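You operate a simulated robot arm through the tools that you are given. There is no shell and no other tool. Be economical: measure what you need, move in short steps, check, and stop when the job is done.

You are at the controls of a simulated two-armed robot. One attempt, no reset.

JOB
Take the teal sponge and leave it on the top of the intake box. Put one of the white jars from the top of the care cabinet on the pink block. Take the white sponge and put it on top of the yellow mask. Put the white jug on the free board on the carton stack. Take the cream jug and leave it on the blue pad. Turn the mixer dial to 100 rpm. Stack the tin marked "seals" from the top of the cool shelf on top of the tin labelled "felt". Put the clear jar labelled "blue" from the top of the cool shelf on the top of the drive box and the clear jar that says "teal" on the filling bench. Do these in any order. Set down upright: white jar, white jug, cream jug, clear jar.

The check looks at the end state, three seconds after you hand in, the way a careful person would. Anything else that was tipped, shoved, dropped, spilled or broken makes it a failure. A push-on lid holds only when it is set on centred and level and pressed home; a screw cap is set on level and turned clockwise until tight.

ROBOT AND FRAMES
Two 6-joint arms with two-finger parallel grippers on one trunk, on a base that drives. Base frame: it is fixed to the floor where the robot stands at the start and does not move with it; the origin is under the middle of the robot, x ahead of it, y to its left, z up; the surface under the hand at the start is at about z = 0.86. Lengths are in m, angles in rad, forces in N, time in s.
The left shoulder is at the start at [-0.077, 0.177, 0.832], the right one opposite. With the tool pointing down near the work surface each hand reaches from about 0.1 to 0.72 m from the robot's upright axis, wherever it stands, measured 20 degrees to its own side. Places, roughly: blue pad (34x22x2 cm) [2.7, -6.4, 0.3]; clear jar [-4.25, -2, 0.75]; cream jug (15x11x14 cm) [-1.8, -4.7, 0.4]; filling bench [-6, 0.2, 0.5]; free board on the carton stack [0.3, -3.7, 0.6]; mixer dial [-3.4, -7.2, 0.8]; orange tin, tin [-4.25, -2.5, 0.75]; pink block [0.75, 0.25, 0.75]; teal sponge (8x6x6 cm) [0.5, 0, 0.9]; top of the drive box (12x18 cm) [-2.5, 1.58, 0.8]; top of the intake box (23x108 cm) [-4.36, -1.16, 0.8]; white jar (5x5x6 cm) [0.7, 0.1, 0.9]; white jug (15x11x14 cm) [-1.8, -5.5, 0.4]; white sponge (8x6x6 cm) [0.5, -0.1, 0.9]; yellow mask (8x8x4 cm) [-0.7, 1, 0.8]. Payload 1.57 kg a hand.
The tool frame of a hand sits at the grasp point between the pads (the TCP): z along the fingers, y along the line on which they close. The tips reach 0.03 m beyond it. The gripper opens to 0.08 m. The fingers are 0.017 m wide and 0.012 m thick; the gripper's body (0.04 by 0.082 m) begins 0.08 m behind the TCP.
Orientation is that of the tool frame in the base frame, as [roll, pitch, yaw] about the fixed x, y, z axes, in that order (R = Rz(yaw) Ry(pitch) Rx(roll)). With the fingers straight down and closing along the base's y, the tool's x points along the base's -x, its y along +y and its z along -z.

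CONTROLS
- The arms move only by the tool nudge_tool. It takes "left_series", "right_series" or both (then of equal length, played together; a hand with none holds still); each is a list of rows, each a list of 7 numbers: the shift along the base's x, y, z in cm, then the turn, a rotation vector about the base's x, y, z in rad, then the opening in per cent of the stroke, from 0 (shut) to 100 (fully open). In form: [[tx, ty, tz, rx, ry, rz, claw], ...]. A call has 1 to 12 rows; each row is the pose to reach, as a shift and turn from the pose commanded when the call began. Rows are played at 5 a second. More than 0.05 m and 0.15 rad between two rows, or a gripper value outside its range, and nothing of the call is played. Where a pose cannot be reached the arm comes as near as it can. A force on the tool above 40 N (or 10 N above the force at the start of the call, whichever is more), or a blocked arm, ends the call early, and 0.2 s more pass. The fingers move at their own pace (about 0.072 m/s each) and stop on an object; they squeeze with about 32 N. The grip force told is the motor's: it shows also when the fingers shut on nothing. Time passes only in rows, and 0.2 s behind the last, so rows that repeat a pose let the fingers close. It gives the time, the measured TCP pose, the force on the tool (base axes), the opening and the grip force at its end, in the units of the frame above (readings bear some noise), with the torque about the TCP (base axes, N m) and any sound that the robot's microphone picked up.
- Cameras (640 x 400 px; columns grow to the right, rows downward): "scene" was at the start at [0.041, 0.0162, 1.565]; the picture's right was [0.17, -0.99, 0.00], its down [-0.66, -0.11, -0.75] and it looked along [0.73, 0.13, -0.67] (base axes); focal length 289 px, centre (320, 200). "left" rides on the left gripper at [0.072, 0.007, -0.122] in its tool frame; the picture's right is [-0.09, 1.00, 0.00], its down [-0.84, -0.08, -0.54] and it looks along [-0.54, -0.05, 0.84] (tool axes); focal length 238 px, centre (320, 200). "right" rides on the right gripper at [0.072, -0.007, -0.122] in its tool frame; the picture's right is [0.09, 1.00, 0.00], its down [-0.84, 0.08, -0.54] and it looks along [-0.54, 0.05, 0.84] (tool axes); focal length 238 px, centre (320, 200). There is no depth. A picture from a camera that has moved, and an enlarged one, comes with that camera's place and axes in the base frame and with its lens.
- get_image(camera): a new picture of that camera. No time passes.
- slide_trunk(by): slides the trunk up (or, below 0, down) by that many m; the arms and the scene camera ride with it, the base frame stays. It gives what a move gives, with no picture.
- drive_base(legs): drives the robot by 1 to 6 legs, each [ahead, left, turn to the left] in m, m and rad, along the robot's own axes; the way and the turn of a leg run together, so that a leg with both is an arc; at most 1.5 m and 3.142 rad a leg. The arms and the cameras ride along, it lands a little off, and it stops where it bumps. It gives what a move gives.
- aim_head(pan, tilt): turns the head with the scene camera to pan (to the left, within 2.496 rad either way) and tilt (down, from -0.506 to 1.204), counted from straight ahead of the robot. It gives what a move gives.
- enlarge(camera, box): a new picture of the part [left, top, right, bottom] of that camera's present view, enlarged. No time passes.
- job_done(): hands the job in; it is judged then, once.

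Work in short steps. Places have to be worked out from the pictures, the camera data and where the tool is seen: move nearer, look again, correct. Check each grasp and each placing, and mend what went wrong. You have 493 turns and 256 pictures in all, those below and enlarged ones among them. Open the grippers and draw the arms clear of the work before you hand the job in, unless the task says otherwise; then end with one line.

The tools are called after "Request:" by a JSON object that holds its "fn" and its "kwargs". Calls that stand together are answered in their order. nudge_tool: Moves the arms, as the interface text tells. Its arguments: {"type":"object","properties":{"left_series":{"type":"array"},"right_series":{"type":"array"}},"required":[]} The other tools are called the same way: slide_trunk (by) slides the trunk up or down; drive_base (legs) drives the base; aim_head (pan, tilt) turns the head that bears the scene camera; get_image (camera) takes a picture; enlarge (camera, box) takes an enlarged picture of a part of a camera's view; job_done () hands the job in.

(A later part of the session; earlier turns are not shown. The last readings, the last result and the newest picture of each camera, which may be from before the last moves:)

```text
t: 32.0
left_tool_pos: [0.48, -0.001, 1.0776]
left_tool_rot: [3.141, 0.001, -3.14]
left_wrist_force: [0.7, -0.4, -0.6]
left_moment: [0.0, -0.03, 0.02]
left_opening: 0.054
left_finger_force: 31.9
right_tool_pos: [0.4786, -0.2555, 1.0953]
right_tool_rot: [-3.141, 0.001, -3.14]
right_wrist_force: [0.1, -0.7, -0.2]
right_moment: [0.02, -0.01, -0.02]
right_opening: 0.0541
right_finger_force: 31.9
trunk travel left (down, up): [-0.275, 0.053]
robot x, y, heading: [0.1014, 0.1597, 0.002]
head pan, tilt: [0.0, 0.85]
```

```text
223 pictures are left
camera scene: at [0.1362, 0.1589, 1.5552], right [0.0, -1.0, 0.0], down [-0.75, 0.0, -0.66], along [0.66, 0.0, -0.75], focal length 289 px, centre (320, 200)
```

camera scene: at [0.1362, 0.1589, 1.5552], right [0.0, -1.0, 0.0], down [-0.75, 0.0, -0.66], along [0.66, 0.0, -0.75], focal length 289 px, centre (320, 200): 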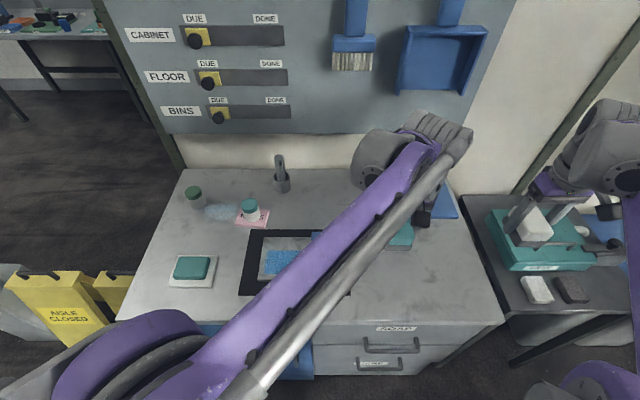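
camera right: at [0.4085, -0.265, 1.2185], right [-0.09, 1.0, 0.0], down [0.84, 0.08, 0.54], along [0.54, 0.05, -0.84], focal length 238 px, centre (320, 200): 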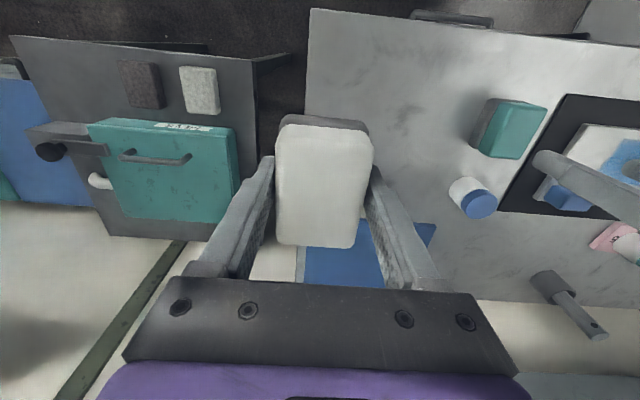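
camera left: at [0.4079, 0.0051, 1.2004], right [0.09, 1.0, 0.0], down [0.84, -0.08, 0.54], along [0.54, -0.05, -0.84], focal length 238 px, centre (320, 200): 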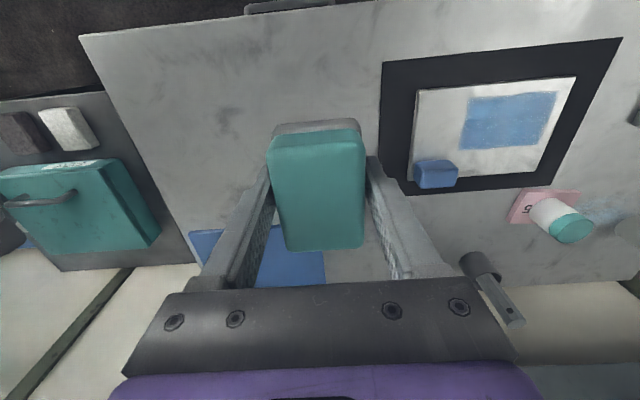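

Both sponges held. Back away from the cabinet, then tuck the hands in.

Request:
{"fn": "drive_base", "kwargs": {"legs": [[-0.5, 0, 0]]}}

Request:
{"fn": "nudge_tool", "kwargs": {"left_series": [[-1, 4, 1, 0, 0, 0, 30], [-2, 8, 2, 0, 0, 0, 30], [-3, 12, 3, 0, 0, 0, 30], [-4, 16, 4, 0, 0, 0, 30], [-5, 20, 5, 0, 0, 0, 30], [-6, 24, 6, 0, 0, 0, 30], [-7, 28, 7, 0, 0, 0, 30], [-8, 32, 8, 0, 0, 0, 30], [-8, 36, 9, 0, 0, 0, 30]], "right_series": [[-1, 2, 1, 0, 0, 0, 30], [-2, 4, 2, 0, 0, 0, 30], [-3, 6, 3, 0, 0, 0, 30], [-4, 8, 4, 0, 0, 0, 30], [-5, 10, 5, 0, 0, 0, 30], [-6, 12, 6, 0, 0, 0, 30], [-7, 14, 6, 0, 0, 0, 30], [-8, 16, 6, 0, 0, 0, 30], [-8, 17, 6, 0, 0, 0, 30]]}}

Request:
{"fn": "get_image", "kwargs": {"camera": "scene"}}

Request:
{"fn": "aim_head", "kwargs": {"pan": 1.4, "tilt": 0.7}}

Request:
{"fn": "get_image", "kwargs": {"camera": "scene"}}

```text
t: 34.9
left_tool_pos: [-0.0127, -0.0016, 1.0779]
left_tool_rot: [-3.141, -0.002, 3.14]
left_wrist_force: [0.2, -0.7, -0.8]
left_moment: [-0.02, -0.03, 0.0]
left_opening: 0.0539
left_finger_force: 31.7
right_tool_pos: [-0.0129, -0.2574, 1.0966]
right_tool_rot: [-3.141, 0.0, -3.141]
right_wrist_force: [-0.9, 0.1, -1.1]
right_moment: [-0.02, -0.03, -0.01]
right_opening: 0.0541
right_finger_force: 32.5
trunk travel left (down, up): [-0.275, 0.053]
robot x, y, heading: [-0.3868, 0.1558, -0.005]
head pan, tilt: [0.0, 0.85]
```

```text
t: 36.9
left_tool_pos: [-0.0923, 0.3586, 1.1677]
left_tool_rot: [-3.141, 0.001, 3.139]
left_wrist_force: [0.1, 0.2, -0.8]
left_moment: [-0.03, -0.02, 0.01]
left_opening: 0.054
left_finger_force: 32.0
right_tool_pos: [-0.0917, -0.0863, 1.1569]
right_tool_rot: [3.14, 0.0, -3.141]
right_wrist_force: [0.4, -0.6, -0.5]
right_moment: [0.0, 0.04, 0.02]
right_opening: 0.0539
right_finger_force: 32.4
trunk travel left (down, up): [-0.275, 0.053]
robot x, y, heading: [-0.3896, 0.1598, 0.0]
head pan, tilt: [0.0, 0.85]
```

```text
222 pictures are left
camera scene: at [-0.3544, 0.1589, 1.5552], right [0.0, -1.0, 0.0], down [-0.75, 0.0, -0.66], along [0.66, 0.0, -0.75], focal length 289 px, centre (320, 200)
```

scene: 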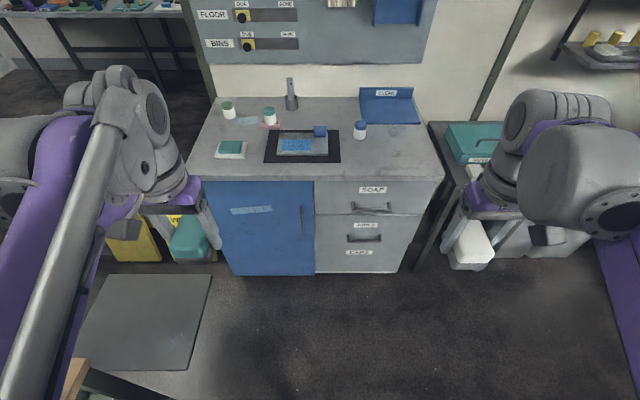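

```text
t: 38.4
left_tool_pos: [-0.093, 0.359, 1.1682]
left_tool_rot: [-3.141, -0.001, -3.142]
left_wrist_force: [0.6, -0.3, -0.6]
left_moment: [-0.01, 0.03, 0.0]
left_opening: 0.054
left_finger_force: 32.0
right_tool_pos: [-0.0931, -0.0882, 1.1558]
right_tool_rot: [3.141, 0.0, -3.141]
right_wrist_force: [0.3, 0.3, -0.5]
right_moment: [0.02, 0.01, 0.0]
right_opening: 0.0539
right_finger_force: 32.4
trunk travel left (down, up): [-0.275, 0.053]
robot x, y, heading: [-0.3946, 0.1553, -0.002]
head pan, tilt: [1.4, 0.7]
```

```text
221 pictures are left
camera scene: at [-0.4187, 0.2421, 1.5675], right [0.99, -0.17, 0.0], down [-0.11, -0.63, -0.76], along [0.13, 0.75, -0.64], focal length 289 px, centre (320, 200)
```

scene: 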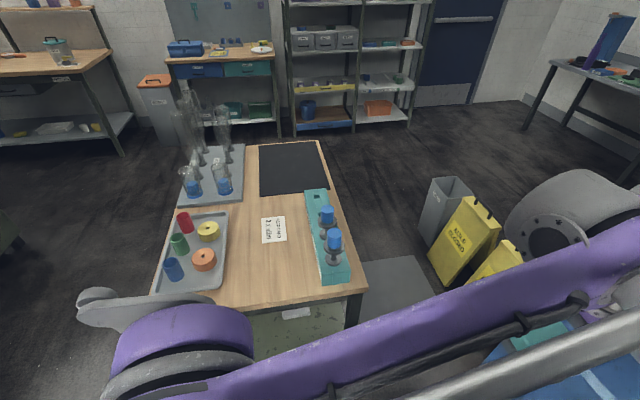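

Cabinet reads "CARE" and everything there stands fine. Yellow mask is at about (-0.695, 1.02) on the wooden table; I move away a bit, turn left to face the table, and shift to its left part.

Request:
{"fn": "drive_base", "kwargs": {"legs": [[0, -0.25, 0], [0, 0, 1.571], [0, 0.41, 0]]}}

Request:
{"fn": "aim_head", "kwargs": {"pan": -0.1, "tilt": 0.7}}

Request:
{"fn": "get_image", "kwargs": {"camera": "scene"}}

```text
t: 48.8
left_tool_pos: [-1.0112, 0.1848, 1.1687]
left_tool_rot: [3.141, 0.0, -1.535]
left_wrist_force: [-0.7, -0.6, -0.9]
left_moment: [0.01, 0.0, 0.02]
left_opening: 0.0541
left_finger_force: 32.1
right_tool_pos: [-0.5653, 0.2018, 1.1563]
right_tool_rot: [-3.141, 0.002, -1.534]
right_wrist_force: [0.3, -0.1, -2.3]
right_moment: [-0.01, -0.01, -0.01]
right_opening: 0.0542
right_finger_force: 31.8
trunk travel left (down, up): [-0.275, 0.053]
robot x, y, heading: [-0.8003, -0.1014, 1.61]
head pan, tilt: [1.4, 0.7]
```

```text
t: 50.4
left_tool_pos: [-1.0107, 0.1859, 1.1693]
left_tool_rot: [3.141, -0.001, -1.532]
left_wrist_force: [1.2, -0.2, -0.2]
left_moment: [0.02, 0.03, -0.02]
left_opening: 0.054
left_finger_force: 32.1
right_tool_pos: [-0.5657, 0.2032, 1.1556]
right_tool_rot: [3.141, 0.0, -1.534]
right_wrist_force: [-0.1, -0.4, -1.1]
right_moment: [-0.01, 0.02, -0.01]
right_opening: 0.0539
right_finger_force: 32.3
trunk travel left (down, up): [-0.275, 0.053]
robot x, y, heading: [-0.7976, -0.1036, 1.609]
head pan, tilt: [-0.099, 0.7]
```

```text
220 pictures are left
camera scene: at [-0.7911, -0.0591, 1.5675], right [1.0, -0.06, 0.0], down [-0.04, -0.64, -0.76], along [0.05, 0.76, -0.64], focal length 289 px, centre (320, 200)
```

scene: 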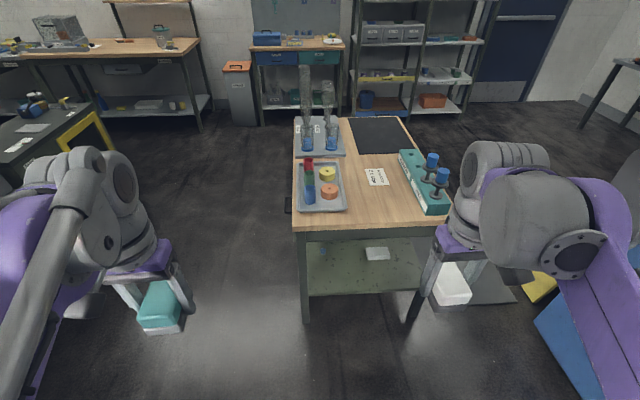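

Mask confirmed near (-0.685, 1.01). Drive ahead 0.57 m with a small heading correction.

Request:
{"fn": "drive_base", "kwargs": {"legs": [[0, 0, -0.038], [0.57, 0, 0]]}}

Request:
{"fn": "get_image", "kwargs": {"camera": "right"}}

Request:
{"fn": "get_image", "kwargs": {"camera": "scene"}}

```text
t: 54.1
left_tool_pos: [-0.9939, 0.762, 1.1682]
left_tool_rot: [3.141, -0.001, -1.578]
left_wrist_force: [0.2, 0.6, -1.1]
left_moment: [0.02, 0.01, 0.02]
left_opening: 0.0538
left_finger_force: 32.1
right_tool_pos: [-0.5473, 0.7591, 1.1555]
right_tool_rot: [3.14, -0.002, -1.58]
right_wrist_force: [0.0, 0.1, -0.3]
right_moment: [-0.03, 0.0, -0.02]
right_opening: 0.054
right_finger_force: 32.1
trunk travel left (down, up): [-0.275, 0.053]
robot x, y, heading: [-0.7943, 0.4648, 1.566]
head pan, tilt: [-0.099, 0.7]
stopped in leg 2: the robot was blocked; the commanded pose is now the measured one
```

```text
219 pictures are left
camera right: at [-0.5408, 0.6863, 1.2781], right [-1.0, -0.08, 0.0], down [-0.07, 0.84, 0.54], along [-0.04, 0.54, -0.84], focal length 238 px, centre (320, 200)
```

right: 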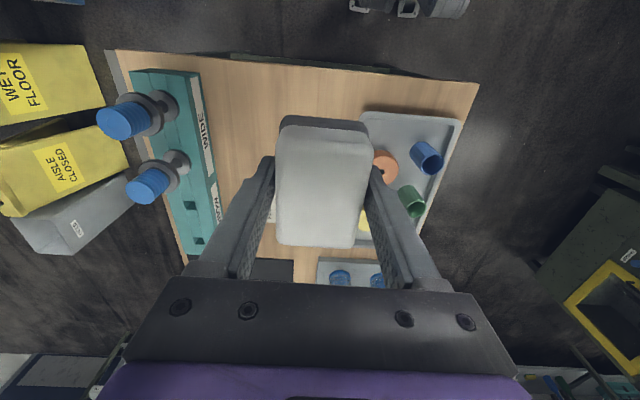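

```text
218 pictures are left
camera scene: at [-0.7862, 0.5075, 1.5675], right [0.99, -0.11, 0.0], down [-0.07, -0.64, -0.76], along [0.08, 0.76, -0.64], focal length 289 px, centre (320, 200)
```

scene: 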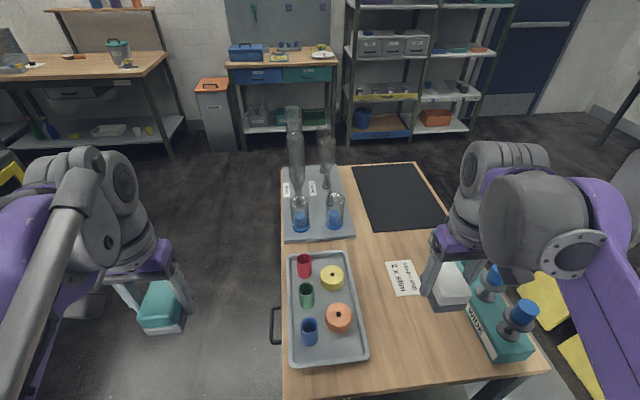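

Lightly blocked by the table at the end, things look undisturbed. I back off 2 cm and look with the left camera for triangulating the mask.

Request:
{"fn": "drive_base", "kwargs": {"legs": [[-0.02, 0, 0]]}}

Request:
{"fn": "get_image", "kwargs": {"camera": "left"}}

Request:
{"fn": "enlarge", "kwargs": {"camera": "scene", "box": [240, 210, 440, 335]}}

```text
t: 54.9
left_tool_pos: [-0.9941, 0.745, 1.1695]
left_tool_rot: [-3.139, -0.002, -1.579]
left_wrist_force: [0.3, 0.4, -1.5]
left_moment: [-0.01, -0.01, 0.03]
left_opening: 0.054
left_finger_force: 31.6
right_tool_pos: [-0.5476, 0.7408, 1.1561]
right_tool_rot: [3.141, -0.002, -1.581]
right_wrist_force: [0.5, 0.6, -0.3]
right_moment: [-0.04, 0.01, 0.01]
right_opening: 0.0538
right_finger_force: 32.1
trunk travel left (down, up): [-0.275, 0.053]
robot x, y, heading: [-0.797, 0.4446, 1.561]
head pan, tilt: [-0.099, 0.7]
```

```text
217 pictures are left
camera left: at [-1.0013, 0.671, 1.2907], right [-0.99, 0.1, 0.0], down [0.08, 0.84, 0.54], along [0.05, 0.54, -0.84], focal length 238 px, centre (320, 200)
```

left: 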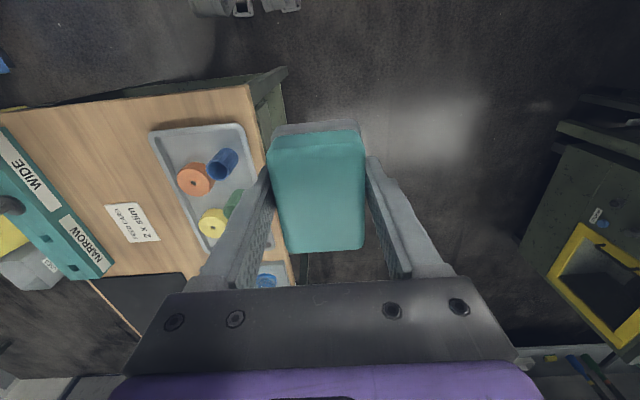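

```text
3.20 times, centred on (340, 272) of scene
camera zoom: at [-0.7864, 0.4897, 1.5676], right [0.99, -0.11, 0.0], down [-0.07, -0.64, -0.76], along [0.08, 0.76, -0.65], focal length 926 px, centre (256, -32)
```

zoom: 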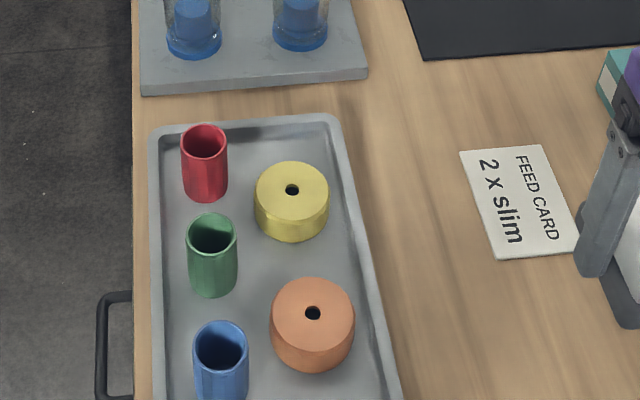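

Triangulated: mask top centre near (-0.698, 1.016, 0.825). I bring the white sponge above it.

Request:
{"fn": "nudge_tool", "kwargs": {"right_series": [[-2, 4, -1, 0, 0, 0, 30], [-4, 8, -2, 0, 0, 0, 30], [-6, 12, -3, 0, 0, 0, 30], [-8, 16, -4, 0, 0, 0, 30], [-10, 20, -5, 0, 0, 0, 30], [-12.5, 24, -7, 0, 0, 0, 30], [-15, 27.5, -9, 0, 0, 0, 30], [-15, 27.5, -13.5, 0, 0, 0, 30], [-15, 27.5, -18, 0, 0, 0, 30], [-15, 27.5, -22, 0, 0, 0, 30]]}}

Request:
{"fn": "enlarge", "kwargs": {"camera": "scene", "box": [240, 210, 440, 335]}}

Request:
{"fn": "get_image", "kwargs": {"camera": "right"}}

Request:
{"fn": "get_image", "kwargs": {"camera": "left"}}

```text
refused: row 6 steps farther than a row can; nothing moved
```

```text
3.20 times, centred on (340, 272) of scene
camera zoom: at [-0.7864, 0.4897, 1.5676], right [0.99, -0.11, 0.0], down [-0.07, -0.64, -0.76], along [0.08, 0.76, -0.65], focal length 926 px, centre (256, -32)
```

zoom: 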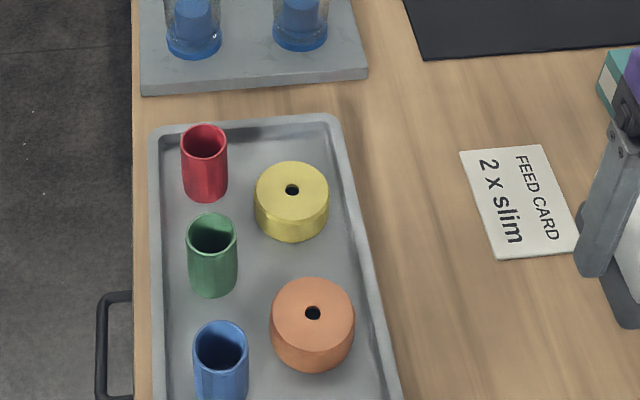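

```text
214 pictures are left
camera right: at [-0.5411, 0.6684, 1.2781], right [-1.0, -0.08, 0.0], down [-0.07, 0.84, 0.54], along [-0.05, 0.54, -0.84], focal length 238 px, centre (320, 200)
```

right: 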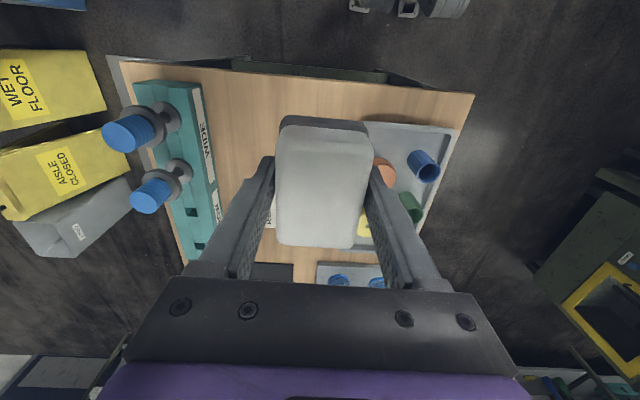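

```text
213 pictures are left
camera left: at [-1.0013, 0.671, 1.2907], right [-0.99, 0.1, 0.0], down [0.08, 0.84, 0.54], along [0.05, 0.54, -0.84], focal length 238 px, centre (320, 200)
```

left: 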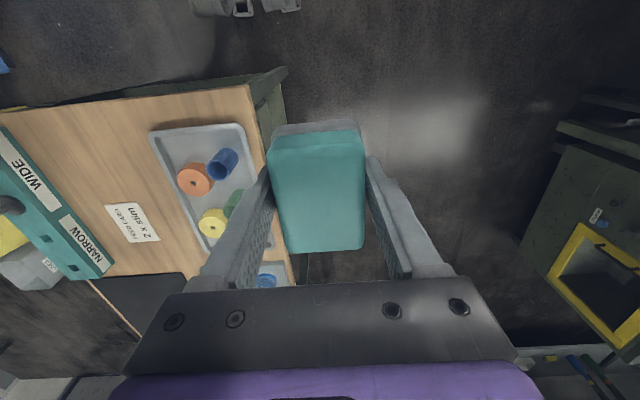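

A row was too long; retry with shorter steps.

Request:
{"fn": "nudge_tool", "kwargs": {"right_series": [[-2, 4, -1, 0, 0, 0, 30], [-4, 8, -2, 0, 0, 0, 30], [-6, 12, -3, 0, 0, 0, 30], [-8, 16, -4, 0, 0, 0, 30], [-10, 20, -5, 0, 0, 0, 30], [-12.5, 24, -6, 0, 0, 0, 30], [-15, 27.5, -7, 0, 0, 0, 30], [-15, 27.5, -11.5, 0, 0, 0, 30], [-15, 27.5, -16, 0, 0, 0, 30], [-15, 27.5, -20.5, 0, 0, 0, 30]]}}

Request:
{"fn": "enlarge", "kwargs": {"camera": "scene", "box": [240, 210, 440, 335]}}

Request:
{"fn": "get_image", "kwargs": {"camera": "left"}}

```text
t: 57.1
left_tool_pos: [-0.9947, 0.7425, 1.1682]
left_tool_rot: [3.14, 0.0, -1.581]
left_wrist_force: [-0.2, 0.0, -1.5]
left_moment: [0.01, 0.02, 0.03]
left_opening: 0.0539
left_finger_force: 32.0
right_tool_pos: [-0.6985, 1.0161, 0.9509]
right_tool_rot: [-3.141, 0.001, -1.58]
right_wrist_force: [0.5, -0.4, -0.2]
right_moment: [0.03, 0.01, 0.02]
right_opening: 0.0542
right_finger_force: 31.9
trunk travel left (down, up): [-0.275, 0.053]
robot x, y, heading: [-0.7979, 0.4448, 1.559]
head pan, tilt: [-0.099, 0.7]
```

```text
3.20 times, centred on (340, 272) of scene
camera zoom: at [-0.7863, 0.4879, 1.5675], right [0.99, -0.11, 0.0], down [-0.07, -0.64, -0.76], along [0.08, 0.76, -0.64], focal length 926 px, centre (256, -32)
```

zoom: 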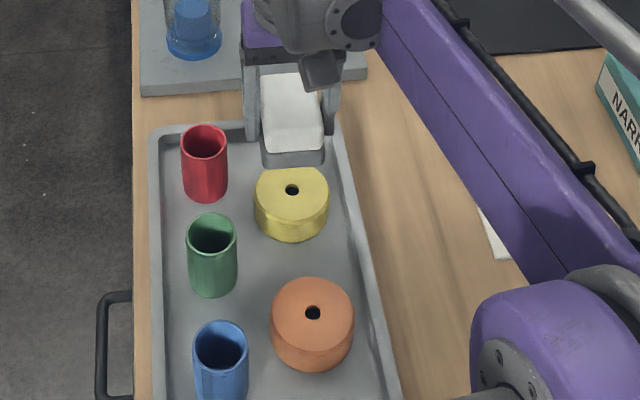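

```text
211 pictures are left
camera left: at [-1.0012, 0.6696, 1.2908], right [-0.99, 0.1, 0.0], down [0.08, 0.84, 0.54], along [0.05, 0.54, -0.84], focal length 238 px, centre (320, 200)
```

left: 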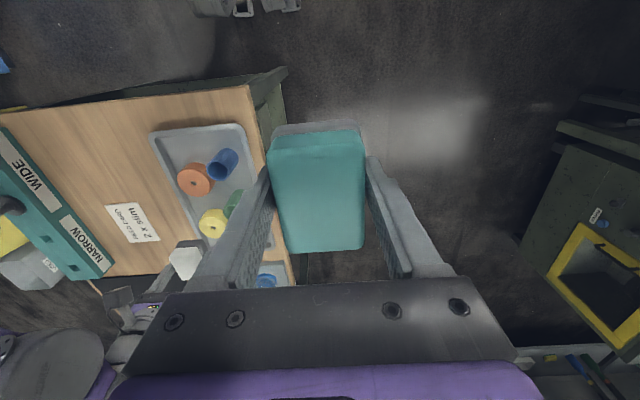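

Sponge hovers above the mask. Descend most of the way and check.

Request:
{"fn": "nudge_tool", "kwargs": {"right_series": [[0, 0, -3.5, 0, 0, 0, 30], [0, -0.2, -7, 0, 0, 0, 30]]}}

Request:
{"fn": "enlarge", "kwargs": {"camera": "scene", "box": [240, 210, 440, 335]}}

Request:
{"fn": "enlarge", "kwargs": {"camera": "left", "box": [130, 130, 290, 290]}}

```text
t: 57.7
left_tool_pos: [-0.9945, 0.742, 1.1689]
left_tool_rot: [-3.14, -0.002, -1.58]
left_wrist_force: [0.3, 0.5, -0.1]
left_moment: [0.0, -0.01, 0.02]
left_opening: 0.054
left_finger_force: 32.5
right_tool_pos: [-0.6983, 1.0116, 0.8793]
right_tool_rot: [3.141, -0.001, -1.581]
right_wrist_force: [0.8, 0.1, -0.5]
right_moment: [-0.01, 0.04, 0.02]
right_opening: 0.0541
right_finger_force: 31.9
trunk travel left (down, up): [-0.275, 0.053]
robot x, y, heading: [-0.7975, 0.4437, 1.562]
head pan, tilt: [-0.099, 0.7]
```

```text
3.20 times, centred on (340, 272) of scene
camera zoom: at [-0.7864, 0.4875, 1.5675], right [0.99, -0.11, 0.0], down [-0.07, -0.64, -0.76], along [0.08, 0.76, -0.64], focal length 926 px, centre (256, -32)
```

zoom: 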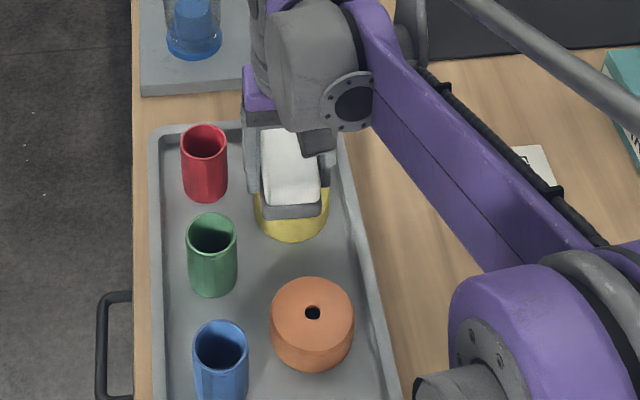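

```text
2.50 times, centred on (210, 210) of left
camera zoom: at [-1.0012, 0.6692, 1.2908], right [-0.99, 0.1, 0.0], down [0.08, 0.84, 0.54], along [0.05, 0.54, -0.84], focal length 596 px, centre (595, 175)
```

zoom: 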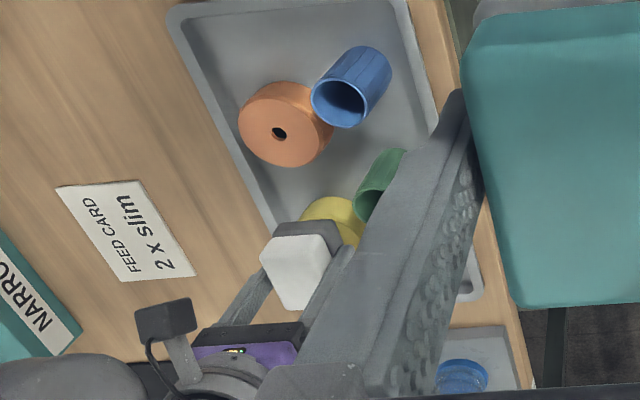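

Alignment looks centred. Lower gently until contact.

Request:
{"fn": "nudge_tool", "kwargs": {"right_series": [[0, 0, -0.4, 0, 0, 0, 30], [0, 0, -0.8, 0, 0, 0, 30], [0, 0, -1.2, 0, 0, 0, 30]]}}

```text
t: 58.5
left_tool_pos: [-0.9943, 0.7429, 1.1682]
left_tool_rot: [-3.141, 0.002, -1.579]
left_wrist_force: [-1.0, -1.0, -1.3]
left_moment: [-0.01, -0.01, -0.02]
left_opening: 0.0541
left_finger_force: 31.4
right_tool_pos: [-0.6987, 1.0114, 0.8686]
right_tool_rot: [3.14, -0.002, -1.579]
right_wrist_force: [-0.8, 0.2, -0.8]
right_moment: [-0.01, 0.0, 0.0]
right_opening: 0.054
right_finger_force: 31.8
trunk travel left (down, up): [-0.275, 0.053]
robot x, y, heading: [-0.7952, 0.4424, 1.565]
head pan, tilt: [-0.099, 0.7]
```

Request:
{"fn": "nudge_tool", "kwargs": {"right_series": [[0, 0, -0.3, 0, 0, 0, 30], [0, 0, -0.6, 0, 0, 0, 30]]}}

Request:
{"fn": "enlarge", "kwargs": {"camera": "scene", "box": [240, 210, 440, 335]}}

```text
t: 59.1
left_tool_pos: [-0.9938, 0.742, 1.1692]
left_tool_rot: [-3.141, 0.001, -1.579]
left_wrist_force: [1.6, -0.3, -0.6]
left_moment: [0.0, 0.0, 0.0]
left_opening: 0.0538
left_finger_force: 32.2
right_tool_pos: [-0.698, 1.0126, 0.8635]
right_tool_rot: [-3.141, 0.0, -1.579]
right_wrist_force: [-0.7, 0.3, -1.0]
right_moment: [0.01, 0.03, 0.02]
right_opening: 0.0539
right_finger_force: 32.2
trunk travel left (down, up): [-0.275, 0.053]
robot x, y, heading: [-0.7969, 0.442, 1.562]
head pan, tilt: [-0.099, 0.7]
```

```text
3.20 times, centred on (340, 272) of scene
camera zoom: at [-0.7865, 0.4875, 1.5675], right [0.99, -0.11, 0.0], down [-0.07, -0.64, -0.76], along [0.08, 0.76, -0.64], focal length 926 px, centre (256, -32)
```

zoom: 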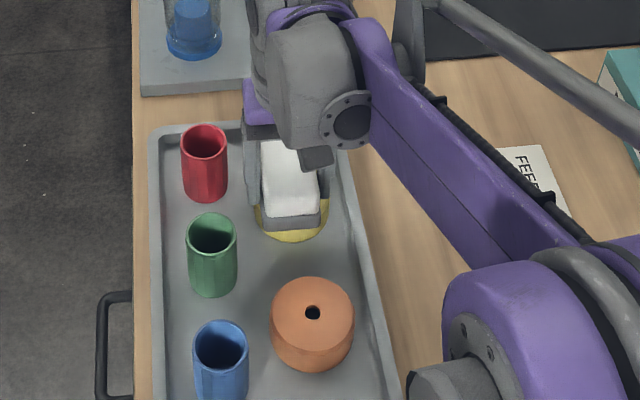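

Need to verify centring in y; look from the left camera enlarged.

Request:
{"fn": "enlarge", "kwargs": {"camera": "left", "box": [150, 170, 270, 270]}}

Request:
{"fn": "get_image", "kwargs": {"camera": "right"}}

```text
4.00 times, centred on (210, 220) of left
camera zoom: at [-1.0013, 0.6692, 1.2908], right [-0.99, 0.1, 0.0], down [0.08, 0.84, 0.54], along [0.05, 0.54, -0.84], focal length 953 px, centre (760, 120)
```

zoom: 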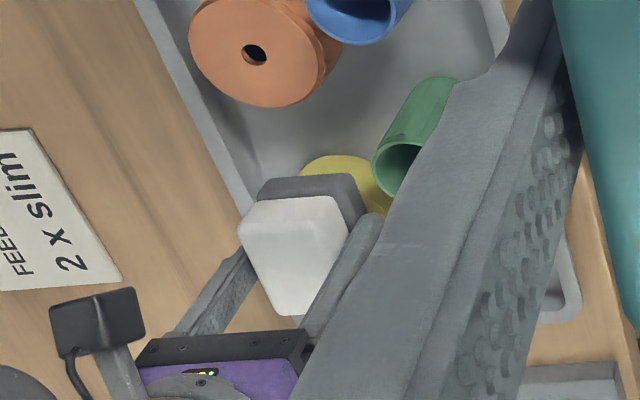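

```text
206 pictures are left
camera right: at [-0.6915, 0.9395, 0.9851], right [-1.0, -0.08, 0.0], down [-0.07, 0.84, 0.54], along [-0.05, 0.54, -0.84], focal length 238 px, centre (320, 200)
```

right: 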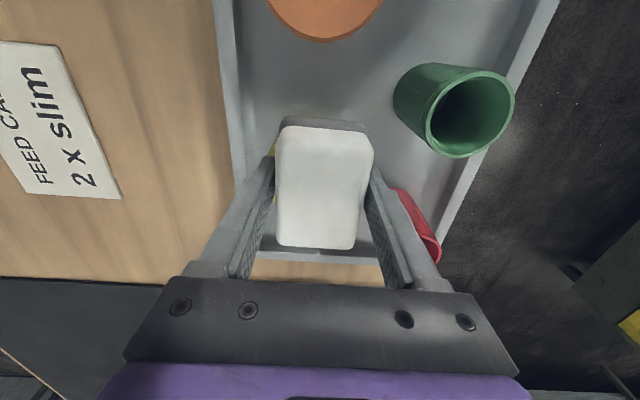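

Both views are geometrically similar so y is ambiguous. I lift and shift sideways to see the mask steeply from the right camera.

Request:
{"fn": "nudge_tool", "kwargs": {"right_series": [[0, 0, 4.5, 0, 0, 0, 30], [0, 0, 9, 0, 0, 0, 30], [4.5, 0, 11, 0, 0, 0, 30], [9, 0, 12, 0, 0, 0, 30], [13, 0, 12, 0, 0, 0, 30]]}}

Request:
{"fn": "get_image", "kwargs": {"camera": "right"}}

```text
t: 60.3
left_tool_pos: [-0.994, 0.7422, 1.1683]
left_tool_rot: [-3.141, 0.0, -1.578]
left_wrist_force: [-0.1, 0.2, -0.6]
left_moment: [0.0, -0.02, 0.04]
left_opening: 0.0541
left_finger_force: 32.2
right_tool_pos: [-0.5682, 1.0144, 0.9829]
right_tool_rot: [3.14, -0.001, -1.577]
right_wrist_force: [0.9, -0.2, -0.8]
right_moment: [0.0, 0.01, -0.01]
right_opening: 0.054
right_finger_force: 32.3
trunk travel left (down, up): [-0.275, 0.053]
robot x, y, heading: [-0.796, 0.4415, 1.563]
head pan, tilt: [-0.099, 0.7]
```

```text
205 pictures are left
camera right: at [-0.5602, 0.94, 1.1053], right [-1.0, -0.08, 0.0], down [-0.07, 0.84, 0.54], along [-0.05, 0.54, -0.84], focal length 238 px, centre (320, 200)
```

right: 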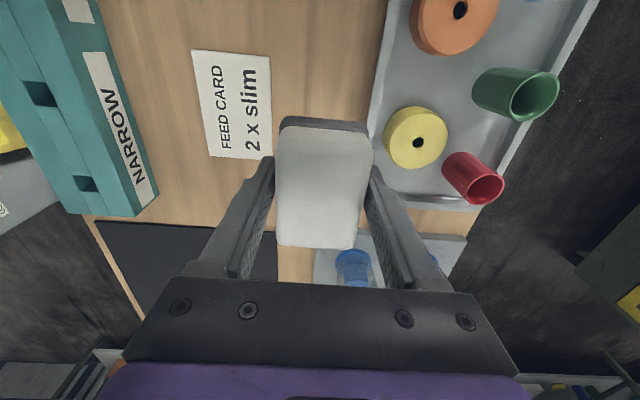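

Well-conditioned view: mask hole at about (-0.691, 1.028). I'll place with TCP at (-0.691, 1.022).

Request:
{"fn": "nudge_tool", "kwargs": {"right_series": [[-4.3, 0.2, 0, 0, 0, 0, 30], [-8.5, 0.5, 0, 0, 0, 0, 30], [-12.3, 0.8, -1, 0, 0, 0, 30], [-12.3, 0.8, -5, 0, 0, 0, 30], [-12.3, 0.8, -9, 0, 0, 0, 30], [-12.3, 0.8, -11, 0, 0, 0, 30], [-12.3, 0.8, -12, 0, 0, 0, 30], [-12.3, 0.8, -12.5, 0, 0, 0, 30]]}}

```text
t: 62.1
left_tool_pos: [-0.9952, 0.7416, 1.1693]
left_tool_rot: [3.141, -0.002, -1.58]
left_wrist_force: [-0.3, -0.2, -1.1]
left_moment: [-0.01, 0.01, -0.02]
left_opening: 0.0543
left_finger_force: 32.7
right_tool_pos: [-0.6921, 1.0201, 0.858]
right_tool_rot: [3.141, 0.0, -1.58]
right_wrist_force: [-0.3, 0.6, -0.2]
right_moment: [-0.02, 0.0, 0.0]
right_opening: 0.0541
right_finger_force: 31.9
trunk travel left (down, up): [-0.275, 0.053]
robot x, y, heading: [-0.7967, 0.441, 1.562]
head pan, tilt: [-0.099, 0.7]
```

Request:
{"fn": "nudge_tool", "kwargs": {"right_series": [[0, 0, -0.3, 0, 0, 0, 30], [0, 0, -0.6, 0, 0, 0, 30]]}}

Request:
{"fn": "enlarge", "kwargs": {"camera": "scene", "box": [240, 210, 440, 335]}}

```text
t: 62.9
left_tool_pos: [-0.9946, 0.7408, 1.1697]
left_tool_rot: [-3.141, 0.001, -1.578]
left_wrist_force: [-1.0, 0.2, -1.0]
left_moment: [-0.01, 0.03, -0.03]
left_opening: 0.054
left_finger_force: 32.2
right_tool_pos: [-0.6912, 1.0195, 0.855]
right_tool_rot: [-3.141, 0.007, -1.58]
right_wrist_force: [-0.3, 1.7, 27.1]
right_moment: [0.06, 0.04, 0.0]
right_opening: 0.0541
right_finger_force: 32.7
trunk travel left (down, up): [-0.275, 0.053]
robot x, y, heading: [-0.7954, 0.4423, 1.558]
head pan, tilt: [-0.099, 0.7]
stopped in row 2 (right hand): the force on the tool passed its limit at 42 N (the readings are from after the stop); the commanded pose is now the measured one
```

```text
3.20 times, centred on (340, 272) of scene
camera zoom: at [-0.7869, 0.4851, 1.5676], right [0.99, -0.11, 0.0], down [-0.07, -0.64, -0.77], along [0.08, 0.76, -0.64], focal length 926 px, centre (256, -32)
```

zoom: 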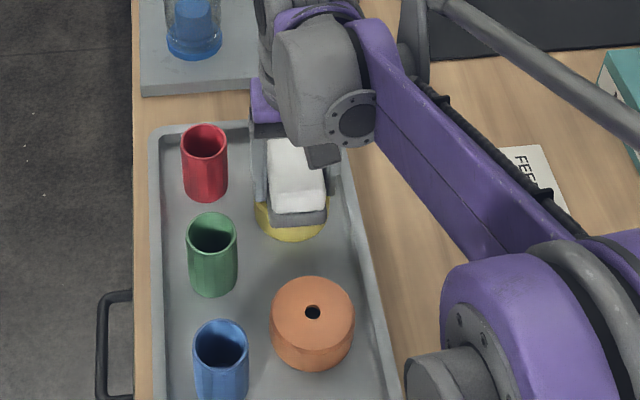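

Contact. Release and rise straight up, then check.

Request:
{"fn": "nudge_tool", "kwargs": {"right_series": [[0, 0, 0.2, 0, 0, 0, 30], [0, 0, 0.2, 0, 0, 0, 90], [0, 0, 0.2, 0, 0, 0, 90], [0, 0, 4.5, 0, 0, 0, 90], [0, 0, 9, 0, 0, 0, 90], [0, 0, 13.5, 0, 0, 0, 90]]}}

Request:
{"fn": "get_image", "kwargs": {"camera": "right"}}

```text
t: 64.3
left_tool_pos: [-0.994, 0.7422, 1.1687]
left_tool_rot: [3.141, 0.0, -1.578]
left_wrist_force: [-0.2, -0.4, -1.3]
left_moment: [-0.04, -0.03, 0.01]
left_opening: 0.0536
left_finger_force: 32.4
right_tool_pos: [-0.6915, 1.0193, 0.9884]
right_tool_rot: [-3.14, 0.003, -1.581]
right_wrist_force: [0.2, 0.5, 0.1]
right_moment: [-0.01, -0.01, 0.02]
right_opening: 0.0719
right_finger_force: 0.1
trunk travel left (down, up): [-0.275, 0.053]
robot x, y, heading: [-0.7977, 0.4441, 1.561]
head pan, tilt: [-0.099, 0.7]
```

```text
203 pictures are left
camera right: at [-0.6845, 0.9462, 1.1116], right [-1.0, -0.08, 0.0], down [-0.07, 0.84, 0.54], along [-0.04, 0.54, -0.84], focal length 238 px, centre (320, 200)
```

right: 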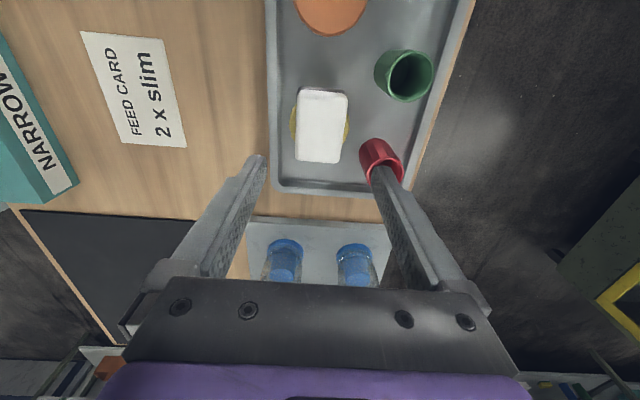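

White sponge is nicely centred on the mask. Retract the right hand, then back off and look west.

Request:
{"fn": "nudge_tool", "kwargs": {"right_series": [[1, -3, 3, 0, 0, 0, 90], [2, -7, 6, 0, 0, 0, 90], [3, -11, 9, 0, 0, 0, 90], [5, -15, 12, 0, 0, 0, 90], [7, -19, 15, 0, 0, 0, 90], [9, -23, 17, 0, 0, 0, 90], [11, -27, 17, 0, 0, 0, 90]]}}

Request:
{"fn": "drive_base", "kwargs": {"legs": [[-0.45, 0, 0]]}}

Request:
{"fn": "aim_head", "kwargs": {"pan": 1.0, "tilt": 0.35}}

Request:
{"fn": "get_image", "kwargs": {"camera": "scene"}}

Request:
{"fn": "aim_head", "kwargs": {"pan": 0.0, "tilt": 0.45}}

Request:
{"fn": "get_image", "kwargs": {"camera": "scene"}}

Request:
{"fn": "aim_head", "kwargs": {"pan": 2.2, "tilt": 0.3}}

Request:
{"fn": "get_image", "kwargs": {"camera": "scene"}}

```text
refused: row 2 steps farther than a row can; nothing moved
```

```text
t: 67.0
left_tool_pos: [-0.9985, 0.2884, 1.1676]
left_tool_rot: [3.141, 0.0, -1.586]
left_wrist_force: [0.3, 0.1, 0.0]
left_moment: [-0.05, 0.0, -0.02]
left_opening: 0.0539
left_finger_force: 32.0
right_tool_pos: [-0.6918, 0.5641, 0.9882]
right_tool_rot: [-3.141, 0.002, -1.586]
right_wrist_force: [-0.4, -1.0, -0.3]
right_moment: [-0.01, 0.0, 0.01]
right_opening: 0.0719
right_finger_force: 0.0
trunk travel left (down, up): [-0.275, 0.053]
robot x, y, heading: [-0.8003, -0.0111, 1.554]
head pan, tilt: [-0.099, 0.7]
```

```text
t: 68.3
left_tool_pos: [-0.9995, 0.2884, 1.1682]
left_tool_rot: [3.141, 0.0, -1.588]
left_wrist_force: [0.5, 0.8, -1.0]
left_moment: [-0.02, -0.05, -0.01]
left_opening: 0.0538
left_finger_force: 32.0
right_tool_pos: [-0.692, 0.5641, 0.9887]
right_tool_rot: [3.14, 0.001, -1.586]
right_wrist_force: [-0.3, 0.4, 0.3]
right_moment: [-0.01, 0.0, 0.02]
right_opening: 0.0719
right_finger_force: 0.0
trunk travel left (down, up): [-0.275, 0.053]
robot x, y, heading: [-0.7989, -0.0135, 1.554]
head pan, tilt: [1.0, 0.351]
```

```text
202 pictures are left
camera scene: at [-0.8788, -0.0007, 1.5989], right [0.55, 0.83, 0.0], down [0.29, -0.19, -0.94], along [-0.78, 0.52, -0.34], focal length 289 px, centre (320, 200)
```

scene: 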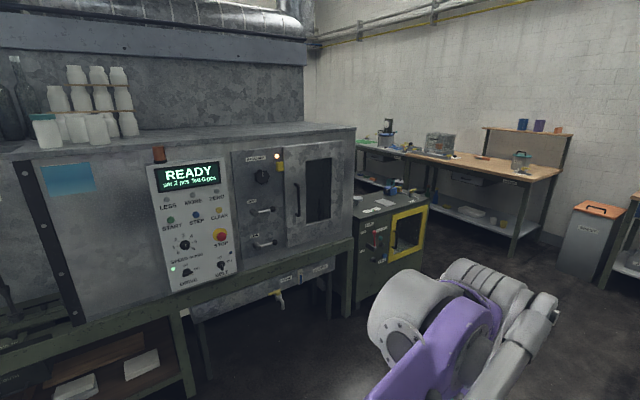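

```text
t: 69.6
left_tool_pos: [-0.9983, 0.287, 1.1683]
left_tool_rot: [3.141, 0.001, -1.586]
left_wrist_force: [-0.6, 1.0, -0.7]
left_moment: [-0.03, 0.01, 0.01]
left_opening: 0.054
left_finger_force: 32.0
right_tool_pos: [-0.6918, 0.5634, 0.9881]
right_tool_rot: [-3.141, 0.001, -1.588]
right_wrist_force: [0.5, 0.0, -0.2]
right_moment: [-0.02, -0.03, -0.01]
right_opening: 0.0723
right_finger_force: 0.0
trunk travel left (down, up): [-0.275, 0.053]
robot x, y, heading: [-0.8056, -0.0096, 1.558]
head pan, tilt: [0.0, 0.45]
```

```text
201 pictures are left
camera scene: at [-0.7999, 0.0396, 1.5897], right [1.0, -0.01, 0.0], down [-0.01, -0.44, -0.9], along [0.01, 0.9, -0.44], focal length 289 px, centre (320, 200)
```

scene: 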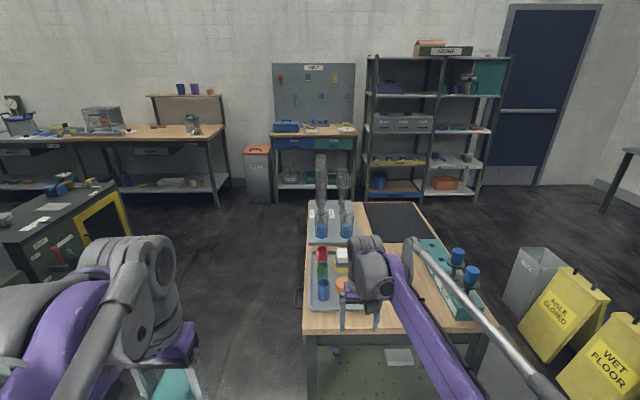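

```text
t: 71.7
left_tool_pos: [-0.9978, 0.2861, 1.1679]
left_tool_rot: [-3.14, 0.001, -1.586]
left_wrist_force: [0.5, 0.1, -0.7]
left_moment: [0.0, 0.01, 0.0]
left_opening: 0.0539
left_finger_force: 32.1
right_tool_pos: [-0.6917, 0.5644, 0.9891]
right_tool_rot: [-3.141, 0.001, -1.586]
right_wrist_force: [-0.3, -0.1, -0.1]
right_moment: [0.02, 0.03, -0.01]
right_opening: 0.072
right_finger_force: 0.0
trunk travel left (down, up): [-0.275, 0.053]
robot x, y, heading: [-0.7972, -0.0155, 1.558]
head pan, tilt: [2.201, 0.3]
```

```text
200 pictures are left
camera scene: at [-0.8776, -0.1061, 1.6036], right [-0.58, 0.82, 0.0], down [0.24, 0.17, -0.96], along [-0.78, -0.55, -0.3], focal length 289 px, centre (320, 200)
```

scene: 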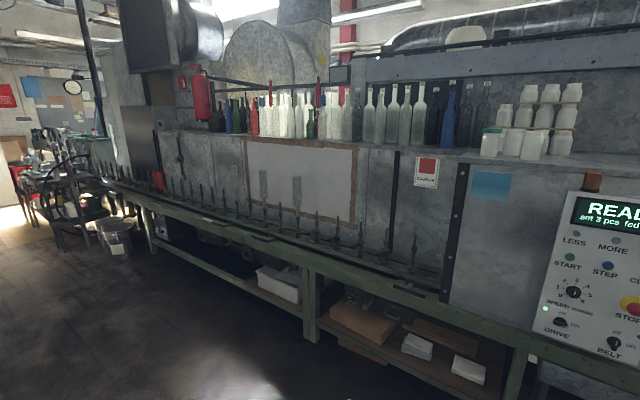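

Retract the right hand with shorter steps (the earlier call was refused).

Request:
{"fn": "nudge_tool", "kwargs": {"right_series": [[1, -3, 2, 0, 0, 0, 90], [2, -6, 5, 0, 0, 0, 90], [3, -9.5, 8, 0, 0, 0, 90], [5, -13, 10.5, 0, 0, 0, 90], [7, -16.5, 13, 0, 0, 0, 90], [9, -20, 15, 0, 0, 0, 90], [11, -23.5, 16.5, 0, 0, 0, 90], [11, -27, 16.5, 0, 0, 0, 90]]}}

Request:
{"fn": "drive_base", "kwargs": {"legs": [[0, 0.62, 0], [1.2, 0, 0]]}}

Request:
{"fn": "aim_head", "kwargs": {"pan": 1.2, "tilt": 0.45}}

Request:
{"fn": "get_image", "kwargs": {"camera": "scene"}}

```text
t: 73.5
left_tool_pos: [-0.9978, 0.2866, 1.1682]
left_tool_rot: [-3.141, 0.0, -1.588]
left_wrist_force: [0.7, 0.2, -1.2]
left_moment: [0.01, 0.0, -0.01]
left_opening: 0.054
left_finger_force: 31.8
right_tool_pos: [-0.5805, 0.2937, 1.1552]
right_tool_rot: [3.14, 0.004, -1.587]
right_wrist_force: [-0.1, 0.3, 0.2]
right_moment: [-0.01, -0.04, 0.01]
right_opening: 0.0719
right_finger_force: 0.0
trunk travel left (down, up): [-0.275, 0.053]
robot x, y, heading: [-0.8008, -0.0116, 1.556]
head pan, tilt: [2.201, 0.3]
```

```text
t: 85.1
left_tool_pos: [-1.6147, 1.4777, 1.1686]
left_tool_rot: [3.141, -0.001, -1.583]
left_wrist_force: [0.2, -0.6, 0.3]
left_moment: [0.01, 0.04, -0.02]
left_opening: 0.054
left_finger_force: 32.5
right_tool_pos: [-1.1977, 1.4853, 1.1538]
right_tool_rot: [-3.141, 0.003, -1.582]
right_wrist_force: [0.5, 0.0, -0.1]
right_moment: [0.01, 0.03, 0.02]
right_opening: 0.0718
right_finger_force: 0.1
trunk travel left (down, up): [-0.275, 0.053]
robot x, y, heading: [-1.421, 1.1755, 1.556]
head pan, tilt: [2.201, 0.3]
```

```text
t: 86.4
left_tool_pos: [-1.6157, 1.4784, 1.168]
left_tool_rot: [-3.141, 0.0, -1.582]
left_wrist_force: [0.2, -0.8, -0.9]
left_moment: [-0.02, -0.01, 0.01]
left_opening: 0.0541
left_finger_force: 31.2
right_tool_pos: [-1.198, 1.4857, 1.1547]
right_tool_rot: [3.141, 0.001, -1.583]
right_wrist_force: [0.5, 0.2, 0.3]
right_moment: [-0.01, 0.03, -0.01]
right_opening: 0.0723
right_finger_force: 0.0
trunk travel left (down, up): [-0.275, 0.053]
robot x, y, heading: [-1.4169, 1.1774, 1.561]
head pan, tilt: [1.201, 0.45]
```

```text
199 pictures are left
camera scene: at [-1.5026, 1.1725, 1.5897], right [0.37, 0.93, 0.0], down [0.4, -0.16, -0.9], along [-0.84, 0.34, -0.44], focal length 289 px, centre (320, 200)
```

scene: 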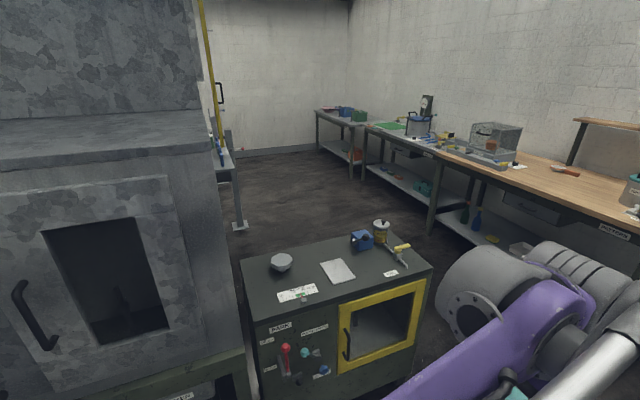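

Closer look at the dark machine's top.

Request:
{"fn": "enlarge", "kwargs": {"camera": "scene", "box": [230, 200, 450, 340]}}

Request:
{"fn": "enlarge", "kwargs": {"camera": "scene", "box": [300, 70, 560, 230]}}

```text
2.86 times, centred on (340, 270) of scene
camera zoom: at [-1.5026, 1.1725, 1.5897], right [0.37, 0.93, 0.0], down [0.4, -0.16, -0.9], along [-0.84, 0.34, -0.44], focal length 827 px, centre (263, 0)
```

zoom: 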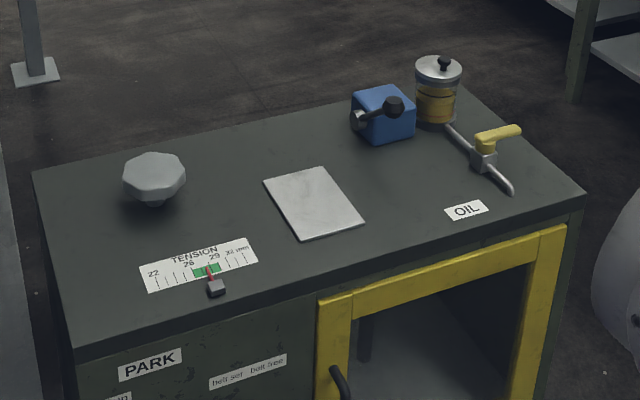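

```text
2.46 times, centred on (430, 150) of scene
camera zoom: at [-1.5026, 1.1725, 1.5897], right [0.37, 0.93, 0.0], down [0.4, -0.16, -0.9], along [-0.84, 0.34, -0.44], focal length 712 px, centre (49, 323)
```

zoom: 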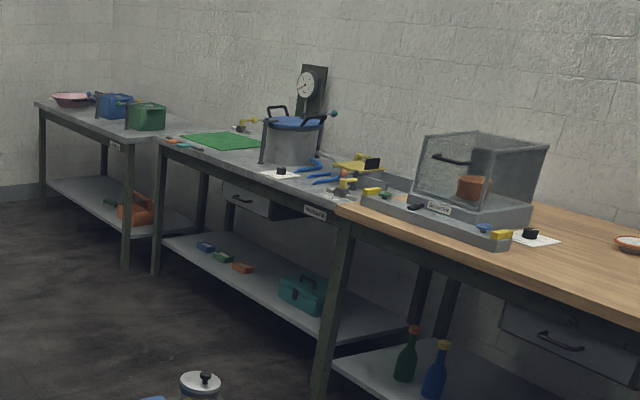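

The machine top has a free plate (the 12x18 top). Now continue: north to the corridor, turn to face west.

Request:
{"fn": "drive_base", "kwargs": {"legs": [[1.25, 0, 0], [0, 0, 1.571], [1.0, 0, 0]]}}

Request:
{"fn": "aim_head", "kwargs": {"pan": 0.0, "tilt": 0.35}}

Request:
{"fn": "get_image", "kwargs": {"camera": "scene"}}

Request:
{"fn": "aim_head", "kwargs": {"pan": 0.9, "tilt": 0.35}}

Request:
{"fn": "get_image", "kwargs": {"camera": "scene"}}

```text
t: 101.5
left_tool_pos: [-2.7, 2.1938, 1.1686]
left_tool_rot: [-3.141, -0.001, 0.063]
left_wrist_force: [-0.7, -0.1, -0.9]
left_moment: [-0.02, -0.03, -0.04]
left_opening: 0.0539
left_finger_force: 32.5
right_tool_pos: [-2.7388, 2.6095, 1.1552]
right_tool_rot: [3.141, 0.001, 0.061]
right_wrist_force: [0.4, 0.5, 0.2]
right_moment: [0.01, -0.03, -0.04]
right_opening: 0.072
right_finger_force: 0.1
trunk travel left (down, up): [-0.275, 0.053]
robot x, y, heading: [-2.418, 2.4146, -3.083]
head pan, tilt: [1.201, 0.45]
```

```text
t: 102.9
left_tool_pos: [-2.7006, 2.1935, 1.1688]
left_tool_rot: [-3.14, 0.0, 0.06]
left_wrist_force: [0.3, 0.3, -0.9]
left_moment: [-0.02, -0.01, 0.01]
left_opening: 0.054
left_finger_force: 32.8
right_tool_pos: [-2.7398, 2.6098, 1.1545]
right_tool_rot: [3.14, 0.001, 0.061]
right_wrist_force: [-0.3, 0.0, -0.9]
right_moment: [0.0, -0.04, -0.04]
right_opening: 0.072
right_finger_force: 0.1
trunk travel left (down, up): [-0.275, 0.053]
robot x, y, heading: [-2.4188, 2.4136, -3.082]
head pan, tilt: [0.0, 0.351]
```

```text
196 pictures are left
camera scene: at [-2.4672, 2.4124, 1.5989], right [-0.06, 1.0, 0.0], down [0.34, 0.02, -0.94], along [-0.94, -0.06, -0.34], focal length 289 px, centre (320, 200)
```

scene: 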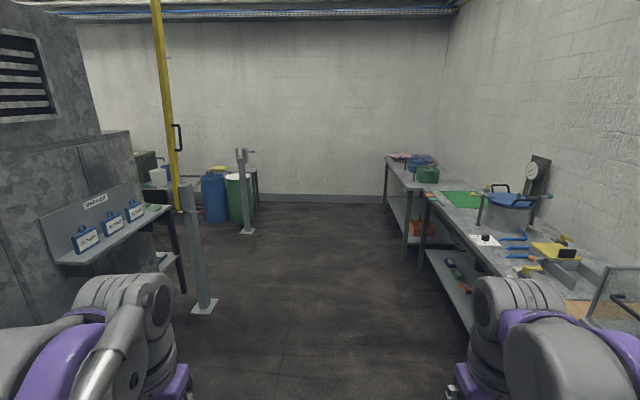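

```text
t: 104.1
left_tool_pos: [-2.6996, 2.1939, 1.1687]
left_tool_rot: [3.141, 0.001, 0.06]
left_wrist_force: [-0.2, -0.1, 0.1]
left_moment: [-0.01, 0.01, -0.02]
left_opening: 0.0538
left_finger_force: 32.1
right_tool_pos: [-2.7391, 2.6098, 1.1543]
right_tool_rot: [-3.141, 0.002, 0.062]
right_wrist_force: [0.4, -0.2, 0.4]
right_moment: [0.03, -0.01, 0.0]
right_opening: 0.072
right_finger_force: 0.1
trunk travel left (down, up): [-0.275, 0.053]
robot x, y, heading: [-2.4148, 2.415, -3.08]
head pan, tilt: [0.901, 0.351]
```

```text
195 pictures are left
camera scene: at [-2.4276, 2.3418, 1.5989], right [-0.82, 0.57, 0.0], down [0.2, 0.28, -0.94], along [-0.54, -0.77, -0.34], focal length 289 px, centre (320, 200)
```

scene: 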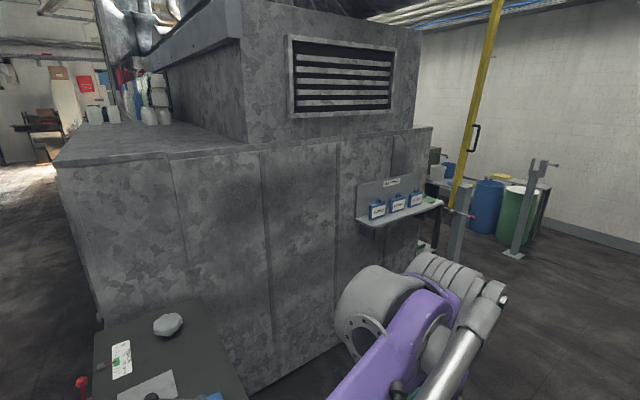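

There's a raised yellow boom gate between posts around x −4.3 and −5.7, leading south to the area behind the machine. Drive west to x≈−5.0 and turn south.

Request:
{"fn": "drive_base", "kwargs": {"legs": [[1.3, 0, 0], [1.28, 0, 0], [0, 0, 1.51]]}}

Request:
{"fn": "aim_head", "kwargs": {"pan": 0.0, "tilt": 0.3}}

Request:
{"fn": "get_image", "kwargs": {"camera": "scene"}}

```text
t: 120.3
left_tool_pos: [-4.7702, 1.9484, 1.1685]
left_tool_rot: [-3.141, 0.001, 1.594]
left_wrist_force: [-1.3, -0.1, -0.7]
left_moment: [-0.02, -0.04, 0.01]
left_opening: 0.054
left_finger_force: 32.0
right_tool_pos: [-5.1868, 1.9272, 1.1555]
right_tool_rot: [3.141, 0.001, 1.594]
right_wrist_force: [0.1, -0.6, -0.6]
right_moment: [-0.01, 0.03, 0.01]
right_opening: 0.0719
right_finger_force: 0.2
trunk travel left (down, up): [-0.275, 0.053]
robot x, y, heading: [-4.9798, 2.2403, -1.548]
head pan, tilt: [0.901, 0.351]
```

```text
t: 121.5
left_tool_pos: [-4.7698, 1.9483, 1.1688]
left_tool_rot: [3.141, -0.001, 1.595]
left_wrist_force: [0.3, 0.1, -0.5]
left_moment: [-0.01, -0.02, -0.01]
left_opening: 0.054
left_finger_force: 30.9
right_tool_pos: [-5.1863, 1.9267, 1.1542]
right_tool_rot: [-3.14, 0.002, 1.592]
right_wrist_force: [-0.8, 0.2, 0.1]
right_moment: [0.01, 0.02, -0.01]
right_opening: 0.0719
right_finger_force: 0.0
trunk travel left (down, up): [-0.275, 0.053]
robot x, y, heading: [-4.9813, 2.2455, -1.546]
head pan, tilt: [0.0, 0.3]
```

```text
194 pictures are left
camera scene: at [-4.9783, 2.1926, 1.6036], right [-1.0, -0.02, 0.0], down [-0.01, 0.3, -0.96], along [0.02, -0.95, -0.3], focal length 289 px, centre (320, 200)
```

scene: 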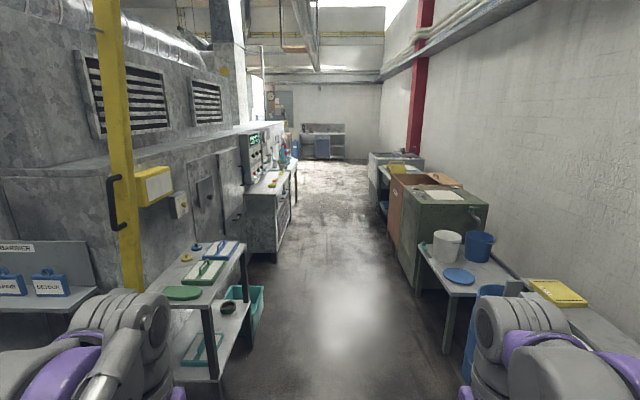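

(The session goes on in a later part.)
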